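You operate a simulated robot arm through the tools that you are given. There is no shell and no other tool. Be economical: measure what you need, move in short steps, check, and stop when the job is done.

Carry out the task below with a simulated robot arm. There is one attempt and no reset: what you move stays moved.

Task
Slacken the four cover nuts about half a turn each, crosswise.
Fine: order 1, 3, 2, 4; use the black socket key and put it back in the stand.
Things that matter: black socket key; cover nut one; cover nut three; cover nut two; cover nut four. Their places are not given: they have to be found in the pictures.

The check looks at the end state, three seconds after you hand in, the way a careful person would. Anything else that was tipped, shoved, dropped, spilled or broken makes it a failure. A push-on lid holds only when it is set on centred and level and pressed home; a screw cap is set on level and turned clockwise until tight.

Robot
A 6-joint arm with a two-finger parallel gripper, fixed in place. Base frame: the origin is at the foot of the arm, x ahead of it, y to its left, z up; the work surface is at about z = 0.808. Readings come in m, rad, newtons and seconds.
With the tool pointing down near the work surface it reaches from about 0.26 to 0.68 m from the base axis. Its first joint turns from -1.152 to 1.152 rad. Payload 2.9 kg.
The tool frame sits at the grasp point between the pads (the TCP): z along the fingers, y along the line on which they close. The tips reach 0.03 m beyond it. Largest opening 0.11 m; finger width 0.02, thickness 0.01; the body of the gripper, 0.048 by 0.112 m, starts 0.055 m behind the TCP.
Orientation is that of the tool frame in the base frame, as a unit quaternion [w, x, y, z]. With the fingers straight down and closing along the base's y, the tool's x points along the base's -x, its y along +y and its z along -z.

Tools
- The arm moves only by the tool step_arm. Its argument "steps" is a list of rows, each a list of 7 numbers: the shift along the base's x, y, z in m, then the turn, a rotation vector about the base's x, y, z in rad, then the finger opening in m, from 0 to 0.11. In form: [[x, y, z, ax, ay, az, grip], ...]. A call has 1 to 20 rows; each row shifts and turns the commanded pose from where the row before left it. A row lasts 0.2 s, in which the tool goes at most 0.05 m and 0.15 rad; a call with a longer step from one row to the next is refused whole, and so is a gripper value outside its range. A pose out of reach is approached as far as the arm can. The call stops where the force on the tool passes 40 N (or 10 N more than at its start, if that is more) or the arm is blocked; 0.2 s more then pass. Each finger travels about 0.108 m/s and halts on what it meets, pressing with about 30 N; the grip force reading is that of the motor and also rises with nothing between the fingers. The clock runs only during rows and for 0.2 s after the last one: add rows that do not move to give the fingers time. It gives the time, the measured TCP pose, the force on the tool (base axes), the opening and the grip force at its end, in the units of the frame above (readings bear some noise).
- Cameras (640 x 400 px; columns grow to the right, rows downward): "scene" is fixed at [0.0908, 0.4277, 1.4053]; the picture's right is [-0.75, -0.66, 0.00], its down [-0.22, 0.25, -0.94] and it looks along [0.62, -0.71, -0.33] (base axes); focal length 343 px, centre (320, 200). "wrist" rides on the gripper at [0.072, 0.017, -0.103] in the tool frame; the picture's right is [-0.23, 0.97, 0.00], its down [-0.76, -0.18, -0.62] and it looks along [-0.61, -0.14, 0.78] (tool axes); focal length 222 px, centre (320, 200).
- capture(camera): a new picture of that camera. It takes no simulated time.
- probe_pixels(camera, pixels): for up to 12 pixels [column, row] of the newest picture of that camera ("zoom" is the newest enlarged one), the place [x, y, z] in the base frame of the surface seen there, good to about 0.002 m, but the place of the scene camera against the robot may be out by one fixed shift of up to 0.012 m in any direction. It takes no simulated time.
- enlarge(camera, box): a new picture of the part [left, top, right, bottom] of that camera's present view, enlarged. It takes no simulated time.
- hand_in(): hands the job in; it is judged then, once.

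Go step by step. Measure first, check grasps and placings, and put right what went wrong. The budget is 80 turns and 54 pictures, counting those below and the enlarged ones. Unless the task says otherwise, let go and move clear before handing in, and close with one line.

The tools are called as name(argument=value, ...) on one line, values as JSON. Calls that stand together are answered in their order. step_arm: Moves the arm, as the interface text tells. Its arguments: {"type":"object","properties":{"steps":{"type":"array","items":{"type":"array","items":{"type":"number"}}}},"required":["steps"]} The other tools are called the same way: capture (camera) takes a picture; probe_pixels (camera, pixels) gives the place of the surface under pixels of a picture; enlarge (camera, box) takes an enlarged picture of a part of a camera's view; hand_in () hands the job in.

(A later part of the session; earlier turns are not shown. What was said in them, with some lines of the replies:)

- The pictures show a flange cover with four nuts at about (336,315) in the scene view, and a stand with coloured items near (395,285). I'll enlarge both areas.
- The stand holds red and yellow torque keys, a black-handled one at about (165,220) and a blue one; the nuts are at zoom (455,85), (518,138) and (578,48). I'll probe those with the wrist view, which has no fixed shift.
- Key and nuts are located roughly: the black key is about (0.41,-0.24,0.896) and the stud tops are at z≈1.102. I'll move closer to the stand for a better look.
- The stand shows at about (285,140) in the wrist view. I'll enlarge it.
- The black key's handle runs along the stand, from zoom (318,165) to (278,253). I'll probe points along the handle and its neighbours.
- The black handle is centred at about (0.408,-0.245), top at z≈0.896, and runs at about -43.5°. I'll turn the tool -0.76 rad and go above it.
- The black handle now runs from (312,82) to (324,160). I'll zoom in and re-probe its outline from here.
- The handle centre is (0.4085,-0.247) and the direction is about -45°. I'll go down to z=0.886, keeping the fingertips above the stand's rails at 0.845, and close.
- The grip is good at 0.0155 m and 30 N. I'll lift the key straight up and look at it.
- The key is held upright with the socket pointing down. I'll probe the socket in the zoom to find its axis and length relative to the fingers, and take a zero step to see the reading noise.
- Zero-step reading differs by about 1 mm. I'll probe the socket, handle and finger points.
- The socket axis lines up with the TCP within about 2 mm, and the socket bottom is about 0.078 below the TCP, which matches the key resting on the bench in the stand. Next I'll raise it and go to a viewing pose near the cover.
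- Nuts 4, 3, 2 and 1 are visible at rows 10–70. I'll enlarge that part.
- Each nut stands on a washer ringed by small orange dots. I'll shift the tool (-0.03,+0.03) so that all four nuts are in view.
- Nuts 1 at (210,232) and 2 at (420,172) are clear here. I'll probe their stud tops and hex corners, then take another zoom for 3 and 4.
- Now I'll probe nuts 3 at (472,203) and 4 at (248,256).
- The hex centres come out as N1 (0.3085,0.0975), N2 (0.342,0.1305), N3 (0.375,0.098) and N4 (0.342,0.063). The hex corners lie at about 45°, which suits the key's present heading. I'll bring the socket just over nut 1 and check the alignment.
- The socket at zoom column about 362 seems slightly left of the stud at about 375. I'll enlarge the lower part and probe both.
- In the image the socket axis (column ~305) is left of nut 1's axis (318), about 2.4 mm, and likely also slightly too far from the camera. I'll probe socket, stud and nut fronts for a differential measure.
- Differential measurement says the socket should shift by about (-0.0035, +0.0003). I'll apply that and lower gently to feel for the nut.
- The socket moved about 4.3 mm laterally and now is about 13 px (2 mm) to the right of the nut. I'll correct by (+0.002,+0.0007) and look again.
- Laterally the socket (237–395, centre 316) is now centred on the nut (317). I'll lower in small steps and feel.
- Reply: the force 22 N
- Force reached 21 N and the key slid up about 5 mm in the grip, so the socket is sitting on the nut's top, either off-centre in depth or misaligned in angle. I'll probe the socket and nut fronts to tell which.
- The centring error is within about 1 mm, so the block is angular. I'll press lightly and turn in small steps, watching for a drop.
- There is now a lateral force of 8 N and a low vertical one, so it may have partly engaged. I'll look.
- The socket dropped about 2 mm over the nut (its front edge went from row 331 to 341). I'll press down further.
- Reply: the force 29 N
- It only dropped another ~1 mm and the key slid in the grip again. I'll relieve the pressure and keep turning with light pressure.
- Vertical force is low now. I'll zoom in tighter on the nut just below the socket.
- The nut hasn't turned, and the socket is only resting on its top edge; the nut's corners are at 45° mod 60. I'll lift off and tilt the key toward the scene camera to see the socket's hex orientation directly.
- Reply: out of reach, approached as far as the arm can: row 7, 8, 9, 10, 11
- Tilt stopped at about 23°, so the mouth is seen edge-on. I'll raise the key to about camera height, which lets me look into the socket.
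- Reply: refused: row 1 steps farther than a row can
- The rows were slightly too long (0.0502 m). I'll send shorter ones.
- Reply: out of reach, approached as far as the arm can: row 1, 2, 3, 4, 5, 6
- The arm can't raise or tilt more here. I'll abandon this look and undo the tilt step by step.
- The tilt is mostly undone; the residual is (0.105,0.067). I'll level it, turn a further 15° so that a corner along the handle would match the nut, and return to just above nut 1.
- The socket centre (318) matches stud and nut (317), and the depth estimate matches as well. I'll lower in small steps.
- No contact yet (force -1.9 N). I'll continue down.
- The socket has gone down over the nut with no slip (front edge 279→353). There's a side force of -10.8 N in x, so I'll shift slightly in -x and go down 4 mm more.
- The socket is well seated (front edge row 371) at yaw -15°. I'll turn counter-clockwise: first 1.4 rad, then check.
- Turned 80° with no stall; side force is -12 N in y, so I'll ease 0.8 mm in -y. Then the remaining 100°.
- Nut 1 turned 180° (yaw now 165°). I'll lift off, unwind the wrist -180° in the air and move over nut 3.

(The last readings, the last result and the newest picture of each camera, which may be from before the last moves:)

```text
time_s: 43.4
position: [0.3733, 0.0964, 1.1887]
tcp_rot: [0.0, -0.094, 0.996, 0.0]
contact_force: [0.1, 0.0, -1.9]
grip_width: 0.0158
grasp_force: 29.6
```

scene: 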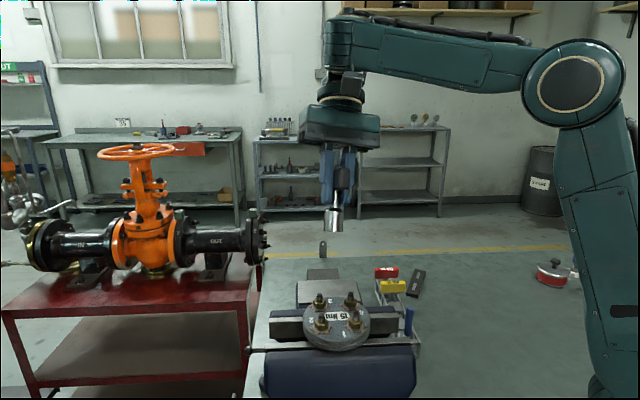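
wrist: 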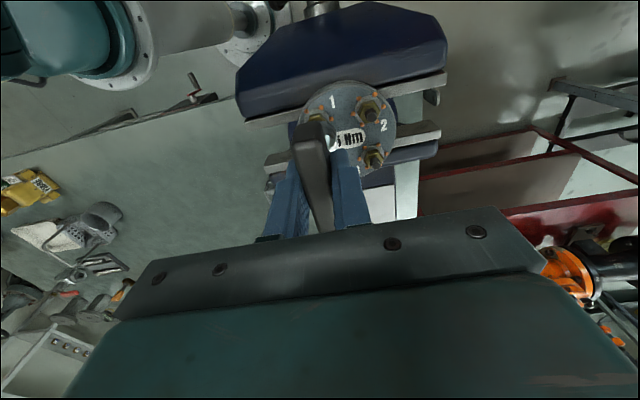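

The key is above nut 3 with 0.45 rad still to unwind. I'll finish that, nudge y, and take a zoomed picture.

step_arm(steps=[[0, 0.001, 0, 0, 0, -0.15, 0], [0, 0, 0, 0, 0, -0.15, 0], [0, 0, 0, 0, 0, -0.15, 0], [0, 0, -0.012, 0, 0, 0, 0], [0, 0, 0, 0, 0, 0, 0], [0, 0, 0, 0, 0, 0, 0]])

enlarge(camera="scene", box=[290, 275, 370, 325])

```text
time_s: 44.8
position: [0.375, 0.0984, 1.1788]
tcp_rot: [-0.001, 0.129, 0.992, 0.001]
contact_force: [-0.8, -0.2, -1.4]
grip_width: 0.0156
grasp_force: 30.4
```

```text
8.00 times, centred on (330, 300) of scene
```

zoom: 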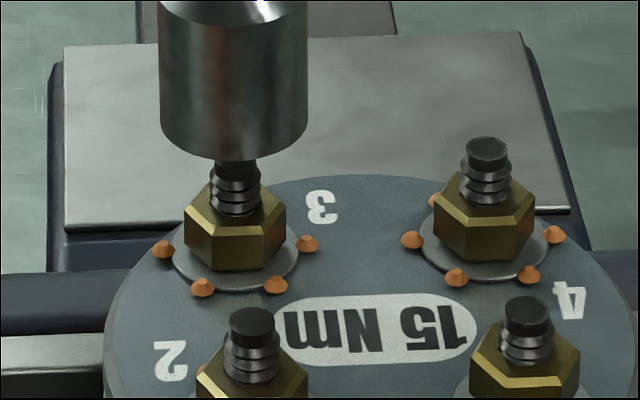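

The socket (centre 234) is over nut 3 (235) and the depth check agrees. I'll lower it in stages.

step_arm(steps=[[-0.0004, 0, -0.008, 0, 0, 0, 0], [0, 0, -0.008, 0, 0, 0, 0], [0, 0, -0.003, 0, 0, 0, 0], [0, 0, -0.002, 0, 0, 0, 0], [0, 0, -0.002, 0, 0, 0, 0], [0, 0, -0.001, 0, 0, 0, 0], [0, 0, 0, 0, 0, 0, 0]])

```text
time_s: 46.4
position: [0.3743, 0.0983, 1.1543]
tcp_rot: [0.0, 0.129, 0.992, 0.001]
contact_force: [7.0, -5.7, 0.5]
grip_width: 0.0155
grasp_force: 29.8
```

Lateral force with no vertical force means it's sliding onto the nut. I'll ease toward the force and lower 5 mm more.

step_arm(steps=[[0.0007, -0.0005, 0, 0, 0, 0, 0], [0, 0, -0.002, 0, 0, 0, 0], [0, 0, -0.002, 0, 0, 0, 0], [0, 0, -0.001, 0, 0, 0, 0], [0, 0, 0, 0, 0, 0, 0]])

enlarge(camera="scene", box=[290, 275, 370, 325])

```text
time_s: 47.6
position: [0.3751, 0.098, 1.1484]
tcp_rot: [0.0, 0.128, 0.992, 0.0]
contact_force: [2.5, 0.6, -1.9]
grip_width: 0.0155
grasp_force: 30.0
```

```text
8.00 times, centred on (330, 300) of scene
```

zoom: 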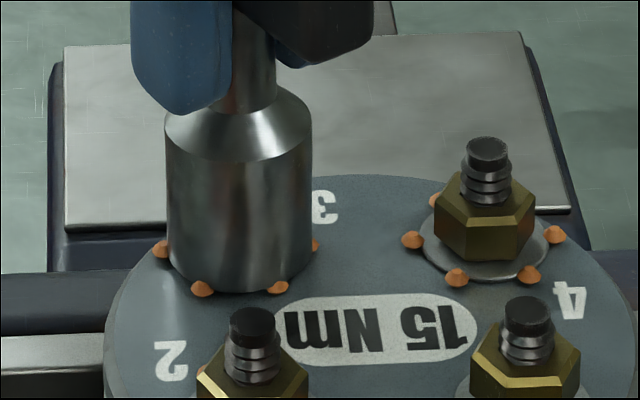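

Seated on nut 3 with small forces. Now turning counter-clockwise 2.96 rad, with the last bit in the next call.

step_arm(steps=[[0, 0, 0, 0, 0, 0.1, 0], [0, 0, 0, 0, 0, 0.148, 0], [0, 0, 0, 0, 0, 0.148, 0], [0, 0, 0, 0, 0, 0.148, 0], [0, 0, 0, 0, 0, 0.148, 0], [0, 0, 0, 0, 0, 0.148, 0], [0, 0, 0, 0, 0, 0.148, 0], [0, 0, 0, 0, 0, 0.148, 0], [0, 0, 0, 0, 0, 0.148, 0], [0, 0, 0, 0, 0, 0.148, 0], [0, 0, 0, 0, 0, 0.148, 0], [0, 0, 0, 0, 0, 0.148, 0], [0, 0, 0, 0, 0, 0.148, 0], [0, 0, 0, 0, 0, 0.148, 0], [0, 0, 0, 0, 0, 0.148, 0], [0, 0, 0, 0, 0, 0.148, 0], [0, 0, 0, 0, 0, 0.148, 0], [0, 0, 0, 0, 0, 0.148, 0], [0, 0, 0, 0, 0, 0.148, 0], [0, 0, 0, 0, 0, 0.148, 0]])

```text
time_s: 51.8
position: [0.375, 0.0979, 1.1493]
tcp_rot: [0.0, 0.971, -0.239, 0.001]
contact_force: [6.4, -2.6, -1.4]
grip_width: 0.0159
grasp_force: 30.0
```

At 152°; 0.23 rad remain. I'll finish the turn, lift off and start unwinding toward nut 2.

step_arm(steps=[[0, 0, 0, 0, 0, 0.115, 0], [0, 0, 0, 0, 0, 0.115, 0], [0, 0, 0, 0, 0, 0, 0], [0, 0, 0.01, 0, 0, 0, 0], [0, 0, 0.02, 0, 0, 0, 0], [0, 0, 0.01, 0, 0, 0, 0], [-0.0068, 0.0066, 0, 0, 0, -0.15, 0], [-0.0068, 0.0066, 0, 0, 0, -0.15, 0], [-0.0068, 0.0066, 0, 0, 0, -0.15, 0], [-0.0067, 0.0067, 0, 0, 0, -0.15, 0], [-0.0067, 0.0066, 0, 0, 0, -0.15, 0], [0, 0, 0, 0, 0, -0.15, 0], [0, 0, 0, 0, 0, -0.15, 0], [0, 0, 0, 0, 0, -0.15, 0], [0, 0, 0, 0, 0, -0.15, 0], [0, 0, 0, 0, 0, -0.15, 0], [0, 0, 0, 0, 0, -0.15, 0], [0, 0, 0, 0, 0, -0.15, 0], [0, 0, 0, 0, 0, -0.15, 0], [0, 0, 0, 0, 0, -0.15, 0]])

step_arm(steps=[[0, 0, 0, 0, 0, -0.15, 0], [0, 0, 0, 0, 0, -0.15, 0], [0, 0, 0, 0, 0, -0.15, 0], [0, 0, 0, 0, 0, -0.15, 0], [0, 0, 0, 0, 0, -0.15, 0], [0, 0, 0, 0, 0, -0.15, 0], [0, 0, -0.01, 0, 0, -0.14, 0], [0, 0, 0, 0, 0, 0, 0], [0, 0, 0, 0, 0, 0, 0]])

enlarge(camera="scene", box=[285, 285, 365, 335])

```text
time_s: 56.0
position: [0.3394, 0.1297, 1.1891]
tcp_rot: [-0.001, -0.382, 0.924, 0.0]
contact_force: [-0.2, 0.2, -1.0]
grip_width: 0.0156
grasp_force: 30.0
```

```text
time_s: 58.0
position: [0.3411, 0.1306, 1.1786]
tcp_rot: [0.0, 0.127, 0.992, 0.0]
contact_force: [-0.7, 0.3, -1.5]
grip_width: 0.0157
grasp_force: 29.9
```

```text
8.00 times, centred on (325, 310) of scene
```

zoom: 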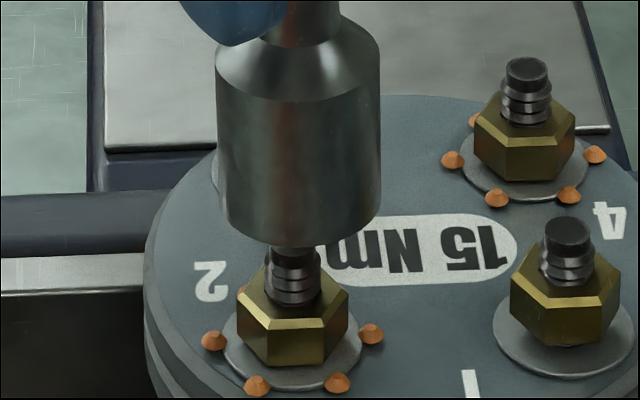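

Nut 1's orange dots are now gone and its hex looks a bit turned relative to before. I'll zoom in to judge how far it turned before continuing.

enlarge(camera="scene", box=[336, 305, 376, 335])

```text
13.33 times, centred on (356, 320) of scene
```

zoom: 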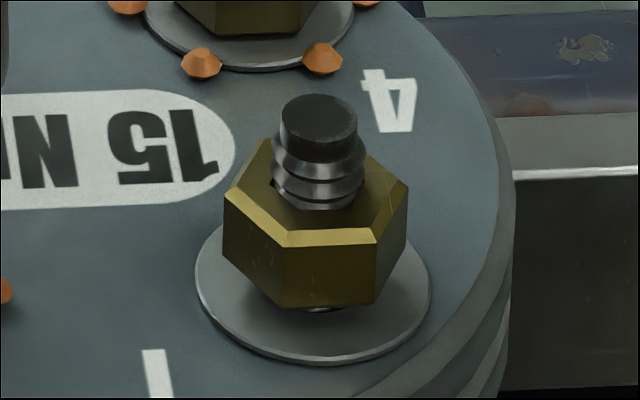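

Nut 1's hex sits at the same angle and has risen off its washer, so it made the half turn; the dots were evidently breakable seals. At nut 2 the socket (300) is 8 px right of the nut (292), so I'll shift (+0.001,+0.0009) and lower.

step_arm(steps=[[0.001, 0.0009, 0, 0, 0, 0, 0], [0, 0, -0.008, 0, 0, 0, 0], [0, 0, -0.008, 0, 0, 0, 0], [0, 0, -0.003, 0, 0, 0, 0], [0, 0, -0.002, 0, 0, 0, 0], [0, 0, -0.002, 0, 0, 0, 0], [0, 0, -0.001, 0, 0, 0, 0], [0, 0, 0, 0, 0, 0, 0]])

```text
time_s: 59.8
position: [0.3426, 0.1315, 1.1554]
tcp_rot: [0.0, 0.128, 0.992, 0.001]
contact_force: [5.4, -5.4, 0.4]
grip_width: 0.0156
grasp_force: 30.0
```

Similar gentle side force with no vertical load, so it's sliding onto nut 2. I'll ease toward it, go down 6 mm more and look.

step_arm(steps=[[0.0005, -0.0005, 0, 0, 0, 0, 0], [0, 0, -0.002, 0, 0, 0, 0], [0, 0, -0.002, 0, 0, 0, 0], [0, 0, -0.002, 0, 0, 0, 0], [0, 0, 0, 0, 0, 0, 0]])

enlarge(camera="scene", box=[285, 285, 365, 335])

```text
time_s: 61.0
position: [0.3406, 0.1309, 1.1491]
tcp_rot: [0.0, 0.127, 0.992, 0.001]
contact_force: [6.5, -1.8, 1.2]
grip_width: 0.0155
grasp_force: 29.9
```

```text
8.00 times, centred on (325, 310) of scene
```

zoom: 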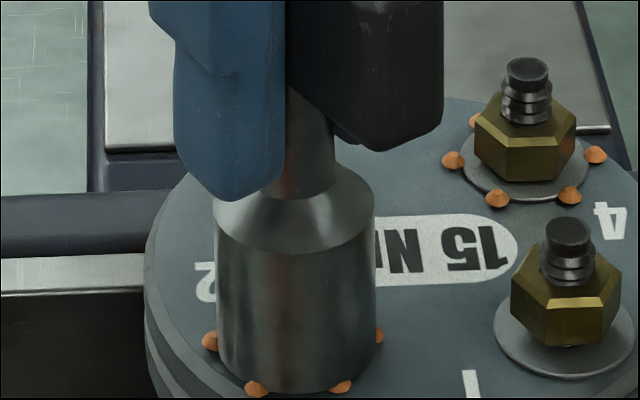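

Seated on nut 2. Turning it counter-clockwise.

step_arm(steps=[[0.0004, 0, 0, 0, 0, 0.1, 0], [0, 0, 0, 0, 0, 0.148, 0], [0, 0, 0, 0, 0, 0.148, 0], [0, 0, 0, 0, 0, 0.148, 0], [0, 0, 0, 0, 0, 0.148, 0], [0, 0, 0, 0, 0, 0.148, 0], [0, 0, 0, 0, 0, 0.148, 0], [0, 0, 0, 0, 0, 0.148, 0], [0, 0, 0, 0, 0, 0.148, 0], [0, 0, 0, 0, 0, 0.148, 0], [0, 0, 0, 0, 0, 0.148, 0], [0, 0, 0, 0, 0, 0.148, 0], [0, 0, 0, 0, 0, 0.148, 0], [0, 0, 0, 0, 0, 0.148, 0], [0, 0, 0, 0, 0, 0.148, 0], [0, 0, 0, 0, 0, 0.148, 0], [0, 0, 0, 0, 0, 0.148, 0], [0, 0, 0, 0, 0, 0.148, 0], [0, 0, 0, 0, 0, 0.148, 0], [0, 0, 0, 0, 0, 0.148, 0]])

```text
time_s: 65.2
position: [0.3419, 0.1299, 1.1472]
tcp_rot: [0.001, 0.971, -0.238, -0.001]
contact_force: [-9.9, 3.3, 1.7]
grip_width: 0.0158
grasp_force: 30.6
```

Good, 152° reached without a stall. I'll finish, lift, unwind and travel to nut 4.

step_arm(steps=[[-0.0004, 0, 0, 0, 0, 0.115, 0], [0, 0, 0, 0, 0, 0.115, 0], [0, 0, 0, 0, 0, 0, 0], [0, 0, 0.01, 0, 0, 0, 0], [0, 0, 0.02, 0, 0, 0, 0], [0, 0, 0.01, 0, 0, 0, 0], [0, -0.0135, 0, 0, 0, -0.15, 0], [0, -0.0135, 0, 0, 0, -0.15, 0], [0, -0.0135, 0, 0, 0, -0.15, 0], [0, -0.0135, 0, 0, 0, -0.15, 0], [0, -0.0135, 0, 0, 0, -0.15, 0], [0, 0, 0, 0, 0, -0.15, 0], [0, 0, 0, 0, 0, -0.15, 0], [0, 0, 0, 0, 0, -0.15, 0], [0, 0, 0, 0, 0, -0.15, 0], [0, 0, 0, 0, 0, -0.15, 0], [0, 0, 0, 0, 0, -0.15, 0], [0, 0, 0, 0, 0, -0.15, 0], [0, 0, 0, 0, 0, -0.15, 0], [0, 0, 0, 0, 0, -0.15, 0]])

step_arm(steps=[[0, 0, 0, 0, 0, -0.15, 0], [0, 0, 0, 0, 0, -0.15, 0], [0, 0, 0, 0, 0, -0.15, 0], [0, 0, 0, 0, 0, -0.15, 0], [0, 0, 0, 0, 0, -0.15, 0], [0, 0, 0, 0, 0, -0.15, 0], [0, 0, -0.01, 0, 0, -0.14, 0], [0, 0, 0, 0, 0, 0, 0], [0, 0, 0, 0, 0, 0, 0]])

enlarge(camera="scene", box=[300, 280, 380, 330])

```text
time_s: 69.4
position: [0.3414, 0.0644, 1.1882]
tcp_rot: [-0.001, -0.384, 0.923, 0.0]
contact_force: [0.2, -0.1, -0.9]
grip_width: 0.016
grasp_force: 30.0
```

```text
time_s: 71.4
position: [0.3426, 0.0634, 1.1796]
tcp_rot: [-0.001, 0.126, 0.992, 0.001]
contact_force: [-0.6, -0.7, -1.5]
grip_width: 0.0156
grasp_force: 30.5
```

```text
8.00 times, centred on (340, 305) of scene
```

zoom: 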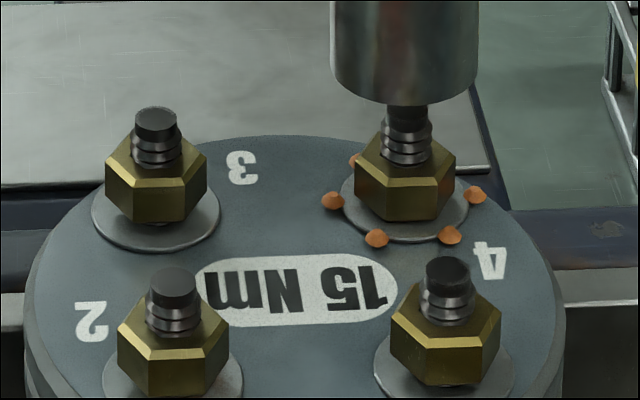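

Nuts 1, 3 and 2 are raised with the dots gone. The socket (404) is over nut 4 (406), so I'll lower.

step_arm(steps=[[-0.0003, -0.0002, 0, 0, 0, 0, 0], [0, 0, -0.008, 0, 0, 0, 0], [0, 0, -0.008, 0, 0, 0, 0], [0, 0, -0.003, 0, 0, 0, 0], [0, 0, -0.002, 0, 0, 0, 0], [0, 0, -0.002, 0, 0, 0, 0], [0, 0, -0.001, 0, 0, 0, 0], [0, 0, 0, 0, 0, 0, 0]])

```text
time_s: 73.2
position: [0.3413, 0.0627, 1.1548]
tcp_rot: [-0.001, 0.124, 0.992, 0.0]
contact_force: [-0.3, -0.8, -2.3]
grip_width: 0.0159
grasp_force: 30.4
```

No resistance at 1.1548. I'll go down 6 mm more and check.

step_arm(steps=[[0, 0, -0.002, 0, 0, 0, 0], [0, 0, -0.002, 0, 0, 0, 0], [0, 0, -0.002, 0, 0, 0, 0], [0, 0, 0, 0, 0, 0, 0]])

enlarge(camera="scene", box=[300, 280, 380, 330])

```text
time_s: 74.2
position: [0.3411, 0.0622, 1.1486]
tcp_rot: [-0.001, 0.124, 0.992, -0.001]
contact_force: [0.0, 0.7, -1.5]
grip_width: 0.0157
grasp_force: 30.2
```

```text
8.00 times, centred on (340, 305) of scene
```

zoom: 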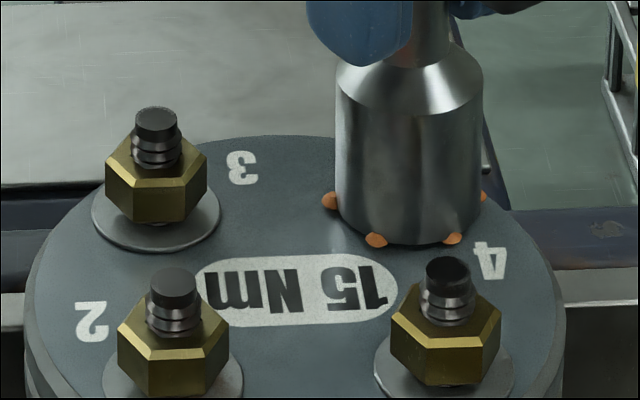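

Seated on nut 4 with virtually no load. Turning it counter-clockwise.

step_arm(steps=[[0, 0, 0, 0, 0, 0.1, 0], [0, 0, 0, 0, 0, 0.148, 0], [0, 0, 0, 0, 0, 0.148, 0], [0, 0, 0, 0, 0, 0.148, 0], [0, 0, 0, 0, 0, 0.148, 0], [0, 0, 0, 0, 0, 0.148, 0], [0, 0, 0, 0, 0, 0.148, 0], [0, 0, 0, 0, 0, 0.148, 0], [0, 0, 0, 0, 0, 0.148, 0], [0, 0, 0, 0, 0, 0.148, 0], [0, 0, 0, 0, 0, 0.148, 0], [0, 0, 0, 0, 0, 0.148, 0], [0, 0, 0, 0, 0, 0.148, 0], [0, 0, 0, 0, 0, 0.148, 0], [0, 0, 0, 0, 0, 0.148, 0], [0, 0, 0, 0, 0, 0.148, 0], [0, 0, 0, 0, 0, 0.148, 0], [0, 0, 0, 0, 0, 0.148, 0], [0, 0, 0, 0, 0, 0.148, 0], [0, 0, 0, 0, 0, 0.148, 0]])

```text
time_s: 78.4
position: [0.3406, 0.0636, 1.1476]
tcp_rot: [0.0, 0.972, -0.236, 0.001]
contact_force: [2.8, -1.7, 0.0]
grip_width: 0.0155
grasp_force: 29.4
```

Nut 4 is at 152°. I'll finish the turn, lift clear and begin unwinding.

step_arm(steps=[[0, 0, 0, 0, 0, 0.115, 0], [0, 0, 0, 0, 0, 0.115, 0], [0, 0, 0, 0, 0, 0, 0], [0, 0, 0.01, 0, 0, 0, 0], [0, 0, 0.03, 0, 0, 0, 0], [0, 0, 0.04, 0, 0, 0, 0], [0, -0.02, 0.02, 0, 0, -0.15, 0], [0, -0.02, 0, 0, 0, -0.15, 0], [0, -0.02, 0, 0, 0, -0.15, 0], [0, -0.02, 0, 0, 0, -0.15, 0], [0, -0.02, 0, 0, 0, -0.15, 0], [0, -0.02, 0, 0, 0, -0.15, 0], [0, -0.02, 0, 0, 0, -0.15, 0], [0, -0.02, 0, 0, 0, -0.15, 0], [0, -0.02, 0, 0, 0, -0.15, 0], [0, -0.02, 0, 0, 0, -0.15, 0], [0, -0.02, 0, 0, 0, -0.15, 0], [0, -0.02, 0, 0, 0, -0.15, 0], [0, -0.02, 0, 0, 0, -0.15, 0], [0, 0, 0, 0, 0, -0.15, 0]])

step_arm(steps=[[0.01, -0.008, 0, 0, 0, -0.15, 0], [0.01, -0.008, 0, 0, 0, -0.15, 0], [0.01, -0.008, 0, 0, 0, -0.15, 0], [0.01, -0.008, 0, 0, 0, -0.15, 0], [0.01, -0.008, 0, 0, 0, -0.15, 0], [0.01, -0.008, 0, 0, 0, -0.15, 0], [0.008, -0.003, 0, 0, 0, -0.15, 0], [0, 0, -0.03, 0, 0, -0.15, 0], [0, 0, -0.04, 0, 0, -0.15, 0], [0, 0, -0.04, 0, 0, -0.15, 0], [0, 0, -0.04, 0, 0, -0.07, 0], [0, 0, -0.04, 0, 0, 0, 0], [0, 0, -0.03, 0, 0, 0, 0], [0, 0, 0, 0, 0, 0, 0], [0, 0, 0, 0, 0, 0, 0]])

capture(camera="wrist")

enlarge(camera="scene", box=[300, 265, 460, 365])

```text
time_s: 82.6
position: [0.3414, -0.1958, 1.2489]
tcp_rot: [-0.001, -0.385, 0.923, 0.0]
contact_force: [-0.6, -0.5, -2.2]
grip_width: 0.0158
grasp_force: 30.5
```

```text
time_s: 85.8
position: [0.4064, -0.2487, 1.0289]
tcp_rot: [-0.001, 0.378, 0.926, 0.001]
contact_force: [0.3, -1.0, -0.5]
grip_width: 0.0158
grasp_force: 29.9
```

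```text
13 pictures are left
```

wrist: 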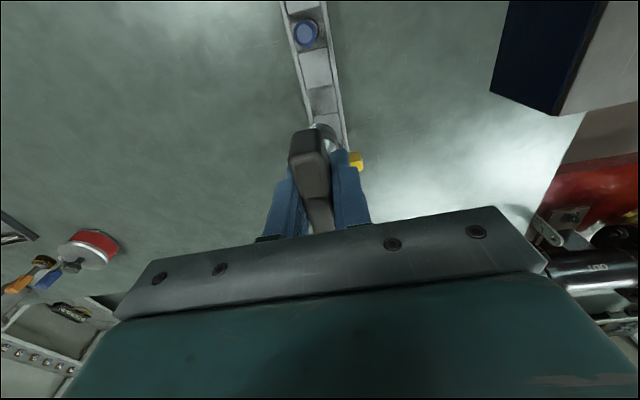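

```text
4.00 times, centred on (380, 315) of scene
```

zoom: 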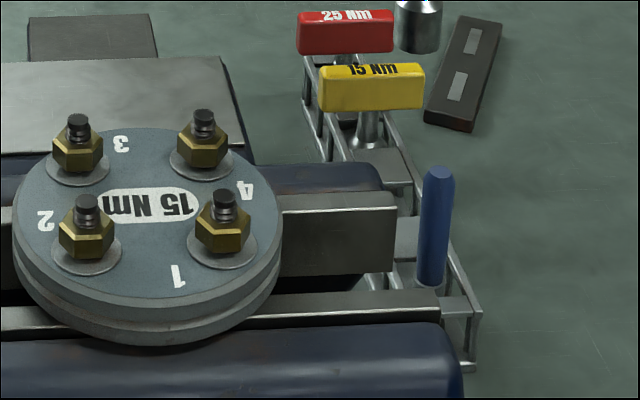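

All four nuts show the dots gone and a gap. I'll look for the empty slot in the stand in the wrist view.

enlarge(camera="wrist", box=[220, 20, 412, 140])

probe_pixels(camera="zoom", pixels=[[270, 20], [300, 120], [315, 150], [340, 220], [345, 260], [330, 265], [280, 230], [375, 230], [325, 200], [360, 270], [265, 160], [350, 160]])

```text
3.33 times, centred on (316, 80) of wrist
```

zoom: 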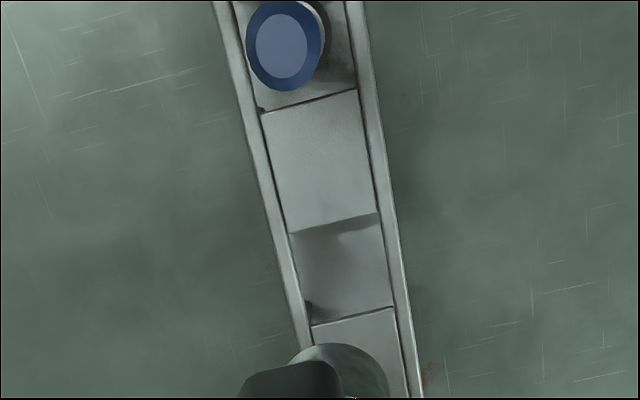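

```text
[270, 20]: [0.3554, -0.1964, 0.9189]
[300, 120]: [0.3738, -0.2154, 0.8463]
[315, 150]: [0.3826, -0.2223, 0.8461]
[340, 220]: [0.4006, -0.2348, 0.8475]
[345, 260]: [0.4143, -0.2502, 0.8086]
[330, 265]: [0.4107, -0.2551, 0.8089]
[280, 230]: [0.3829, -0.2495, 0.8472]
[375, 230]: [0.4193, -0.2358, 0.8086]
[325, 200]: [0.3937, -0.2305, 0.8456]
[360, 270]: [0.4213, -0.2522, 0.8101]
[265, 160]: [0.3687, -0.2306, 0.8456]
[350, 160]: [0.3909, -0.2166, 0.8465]
```

The slot is an open bay between two plates at z≈0.846, floor 0.8086. I'll probe its edges to find the centre.

probe_pixels(camera="zoom", pixels=[[356, 324], [318, 332], [390, 318], [288, 222], [378, 208], [334, 218], [290, 270], [400, 270], [296, 300], [403, 300], [355, 318], [310, 325]])

```text
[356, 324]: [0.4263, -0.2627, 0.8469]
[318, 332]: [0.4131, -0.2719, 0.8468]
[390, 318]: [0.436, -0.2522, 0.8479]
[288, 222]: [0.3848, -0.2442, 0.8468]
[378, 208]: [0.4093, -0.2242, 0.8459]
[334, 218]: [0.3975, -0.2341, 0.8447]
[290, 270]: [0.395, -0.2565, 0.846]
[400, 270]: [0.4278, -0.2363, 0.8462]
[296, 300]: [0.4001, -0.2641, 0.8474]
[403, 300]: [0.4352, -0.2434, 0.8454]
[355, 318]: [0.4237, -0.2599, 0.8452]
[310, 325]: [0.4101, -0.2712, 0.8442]
```

The bay centre is about (0.4105,-0.2473), about 33 mm by 36 mm for the 27 mm socket. I'll shift over it, stop with the socket just above the plates, and check.

step_arm(steps=[[0.0036, 0.0015, 0, 0, 0, -0.015, 0], [0, 0, -0.03, 0, 0, 0, 0], [0, 0, -0.03, 0, 0, 0, 0], [0, 0, -0.03, 0, 0, 0, 0], [0, 0, -0.009, 0, 0, 0, 0], [0, 0, 0, 0, 0, 0, 0], [0, 0, 0, 0, 0, 0, 0]])

enlarge(camera="scene", box=[360, 255, 440, 335])

enlarge(camera="wrist", box=[220, 40, 412, 160])

```text
time_s: 87.4
position: [0.4133, -0.2465, 0.9298]
tcp_rot: [-0.001, 0.385, 0.923, 0.001]
contact_force: [0.1, -1.0, -1.4]
grip_width: 0.0155
grasp_force: 30.0
```

```text
5.00 times, centred on (400, 295) of scene
```

zoom: 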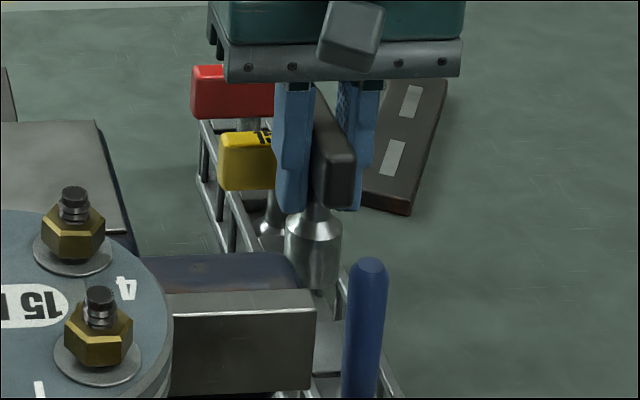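

```text
3.33 times, centred on (316, 100) of wrist
```

zoom: 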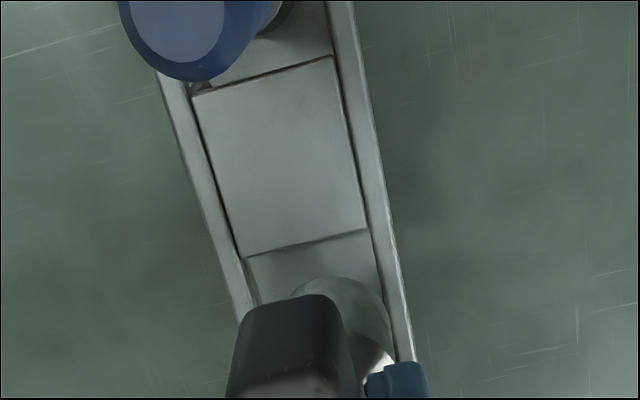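

The arm settled at (0.4133,-0.2465), about 2.5 mm to the right of the bay centre, which matches the wrist view. I'll shift (-0.0025,-0.0008) and lower carefully into the bay.

step_arm(steps=[[-0.0025, -0.0008, 0, 0, 0, 0, 0], [0, 0, 0, 0, 0, 0, 0], [0, 0, -0.008, 0, 0, 0, 0], [0, 0, -0.008, 0, 0, 0, 0], [0, 0, -0.006, 0, 0, 0, 0], [0, 0, -0.006, 0, 0, 0, 0], [0, 0, 0, 0, 0, 0, 0]])

```text
time_s: 89.0
position: [0.4108, -0.2473, 0.9001]
tcp_rot: [-0.002, 0.385, 0.923, 0.0]
contact_force: [0.1, -0.6, -2.0]
grip_width: 0.0159
grasp_force: 30.5
```

It's in the bay at (0.4108,-0.2473) with no contact. I'll lower to z≈0.880, keeping the fingertips 3 mm above the plates, and check.

step_arm(steps=[[0, 0, -0.008, 0, 0, 0, 0], [0, 0, -0.006, 0, 0, 0, 0], [0, 0, -0.004, 0, 0, 0, 0], [0, 0, -0.002, 0, 0, 0, 0], [0, 0, 0, 0, 0, 0, 0]])

enlarge(camera="scene", box=[360, 265, 440, 335])

```text
time_s: 90.2
position: [0.4118, -0.2475, 0.8803]
tcp_rot: [-0.001, 0.385, 0.923, 0.001]
contact_force: [0.0, 0.1, -1.6]
grip_width: 0.0156
grasp_force: 30.2
```

```text
5.71 times, centred on (400, 300) of scene
```

zoom: 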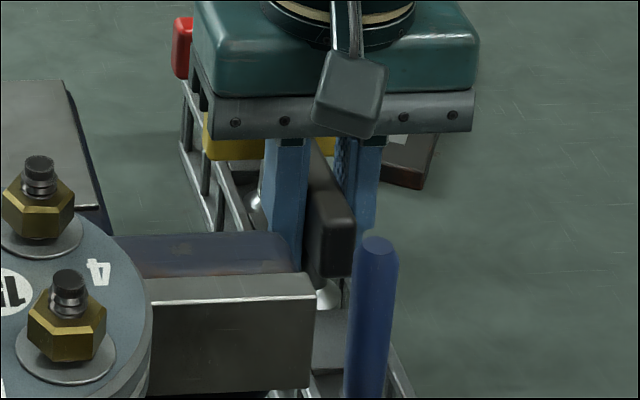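

Still no contact. I'll lower 2 mm more, then open slowly so that the key settles on the bay floor.

step_arm(steps=[[0, 0, -0.002, 0, 0, 0, 0], [0, 0, 0, 0, 0, 0, 0], [0, 0, 0, 0, 0, 0, 0.017], [0, 0, 0, 0, 0, 0, 0.02], [0, 0, 0, 0, 0, 0, 0.025], [0, 0, 0, 0, 0, 0, 0.04], [0, 0, 0, 0, 0, 0, 0.05], [0, 0, 0, 0, 0, 0, 0.05]])

enlarge(camera="scene", box=[360, 265, 440, 335])

```text
time_s: 92.0
position: [0.4115, -0.2469, 0.8798]
tcp_rot: [0.0, 0.384, 0.923, 0.0]
contact_force: [1.3, -0.1, 0.1]
grip_width: 0.0502
grasp_force: 0.0
```

```text
5.71 times, centred on (400, 300) of scene
```

zoom: 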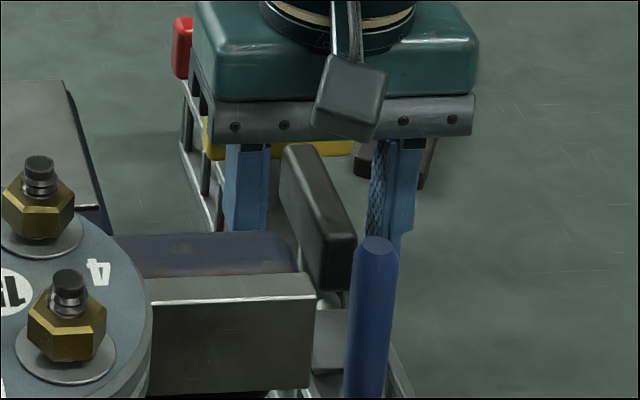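

The key has settled upright on its own. I'll raise the gripper straight up and clear, then check everything.

step_arm(steps=[[0, 0, 0.02, 0, 0, 0, 0.05], [0, 0, 0.04, 0, 0, 0, 0.05], [0, 0, 0.045, 0, 0, 0, 0.05], [0, 0, 0.045, 0, 0, 0, 0.05], [0, 0, 0.045, 0, 0, 0, 0.05], [0, 0, 0.045, 0, 0, 0, 0.05], [0, 0, 0.045, 0, 0, 0, 0.05], [0, 0, 0, 0, 0, 0, 0.05], [0, 0, 0, 0, 0, 0, 0.05]])

enlarge(camera="scene", box=[300, 255, 440, 345])

capture(camera="wrist")

```text
time_s: 94.0
position: [0.4149, -0.2488, 1.1637]
tcp_rot: [-0.001, 0.385, 0.923, 0.001]
contact_force: [0.6, 0.5, 0.0]
grip_width: 0.0501
grasp_force: 0.0
```

```text
4.44 times, centred on (370, 300) of scene
```

zoom: 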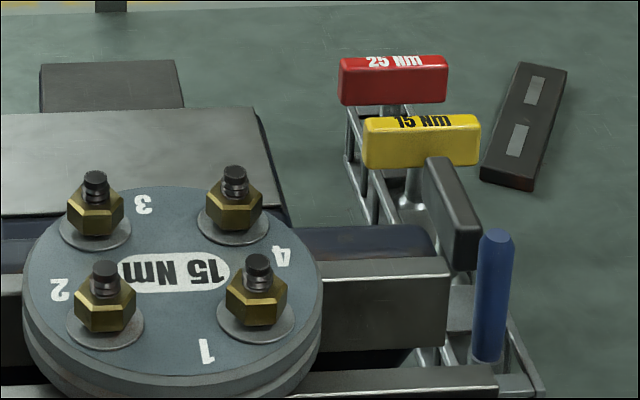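

```text
5 pictures are left
```

wrist: 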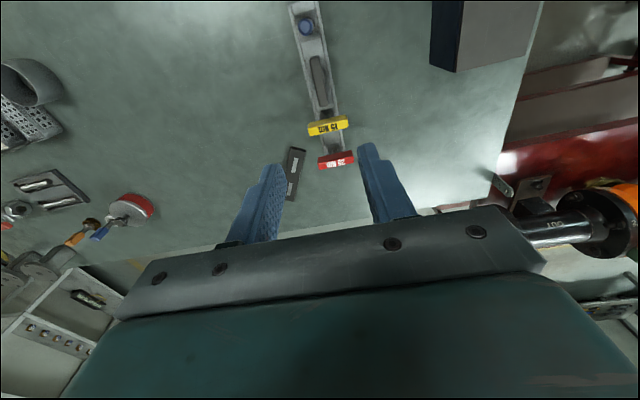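

The black key stands in its bay between the yellow and blue keys, as at the start. All four nuts have risen off their washers with the hexes at their original angle, and the neighbouring tools don't appear to have moved, so I'm handing in.

hand_in()

```text
The job is handed in.
```

I slackened the four cover nuts half a turn each, in the order 1, 3, 2, 4, then put the black socket key back upright in its bay in the stand and moved the arm clear; the orange dots around each nut came off as it was turned.
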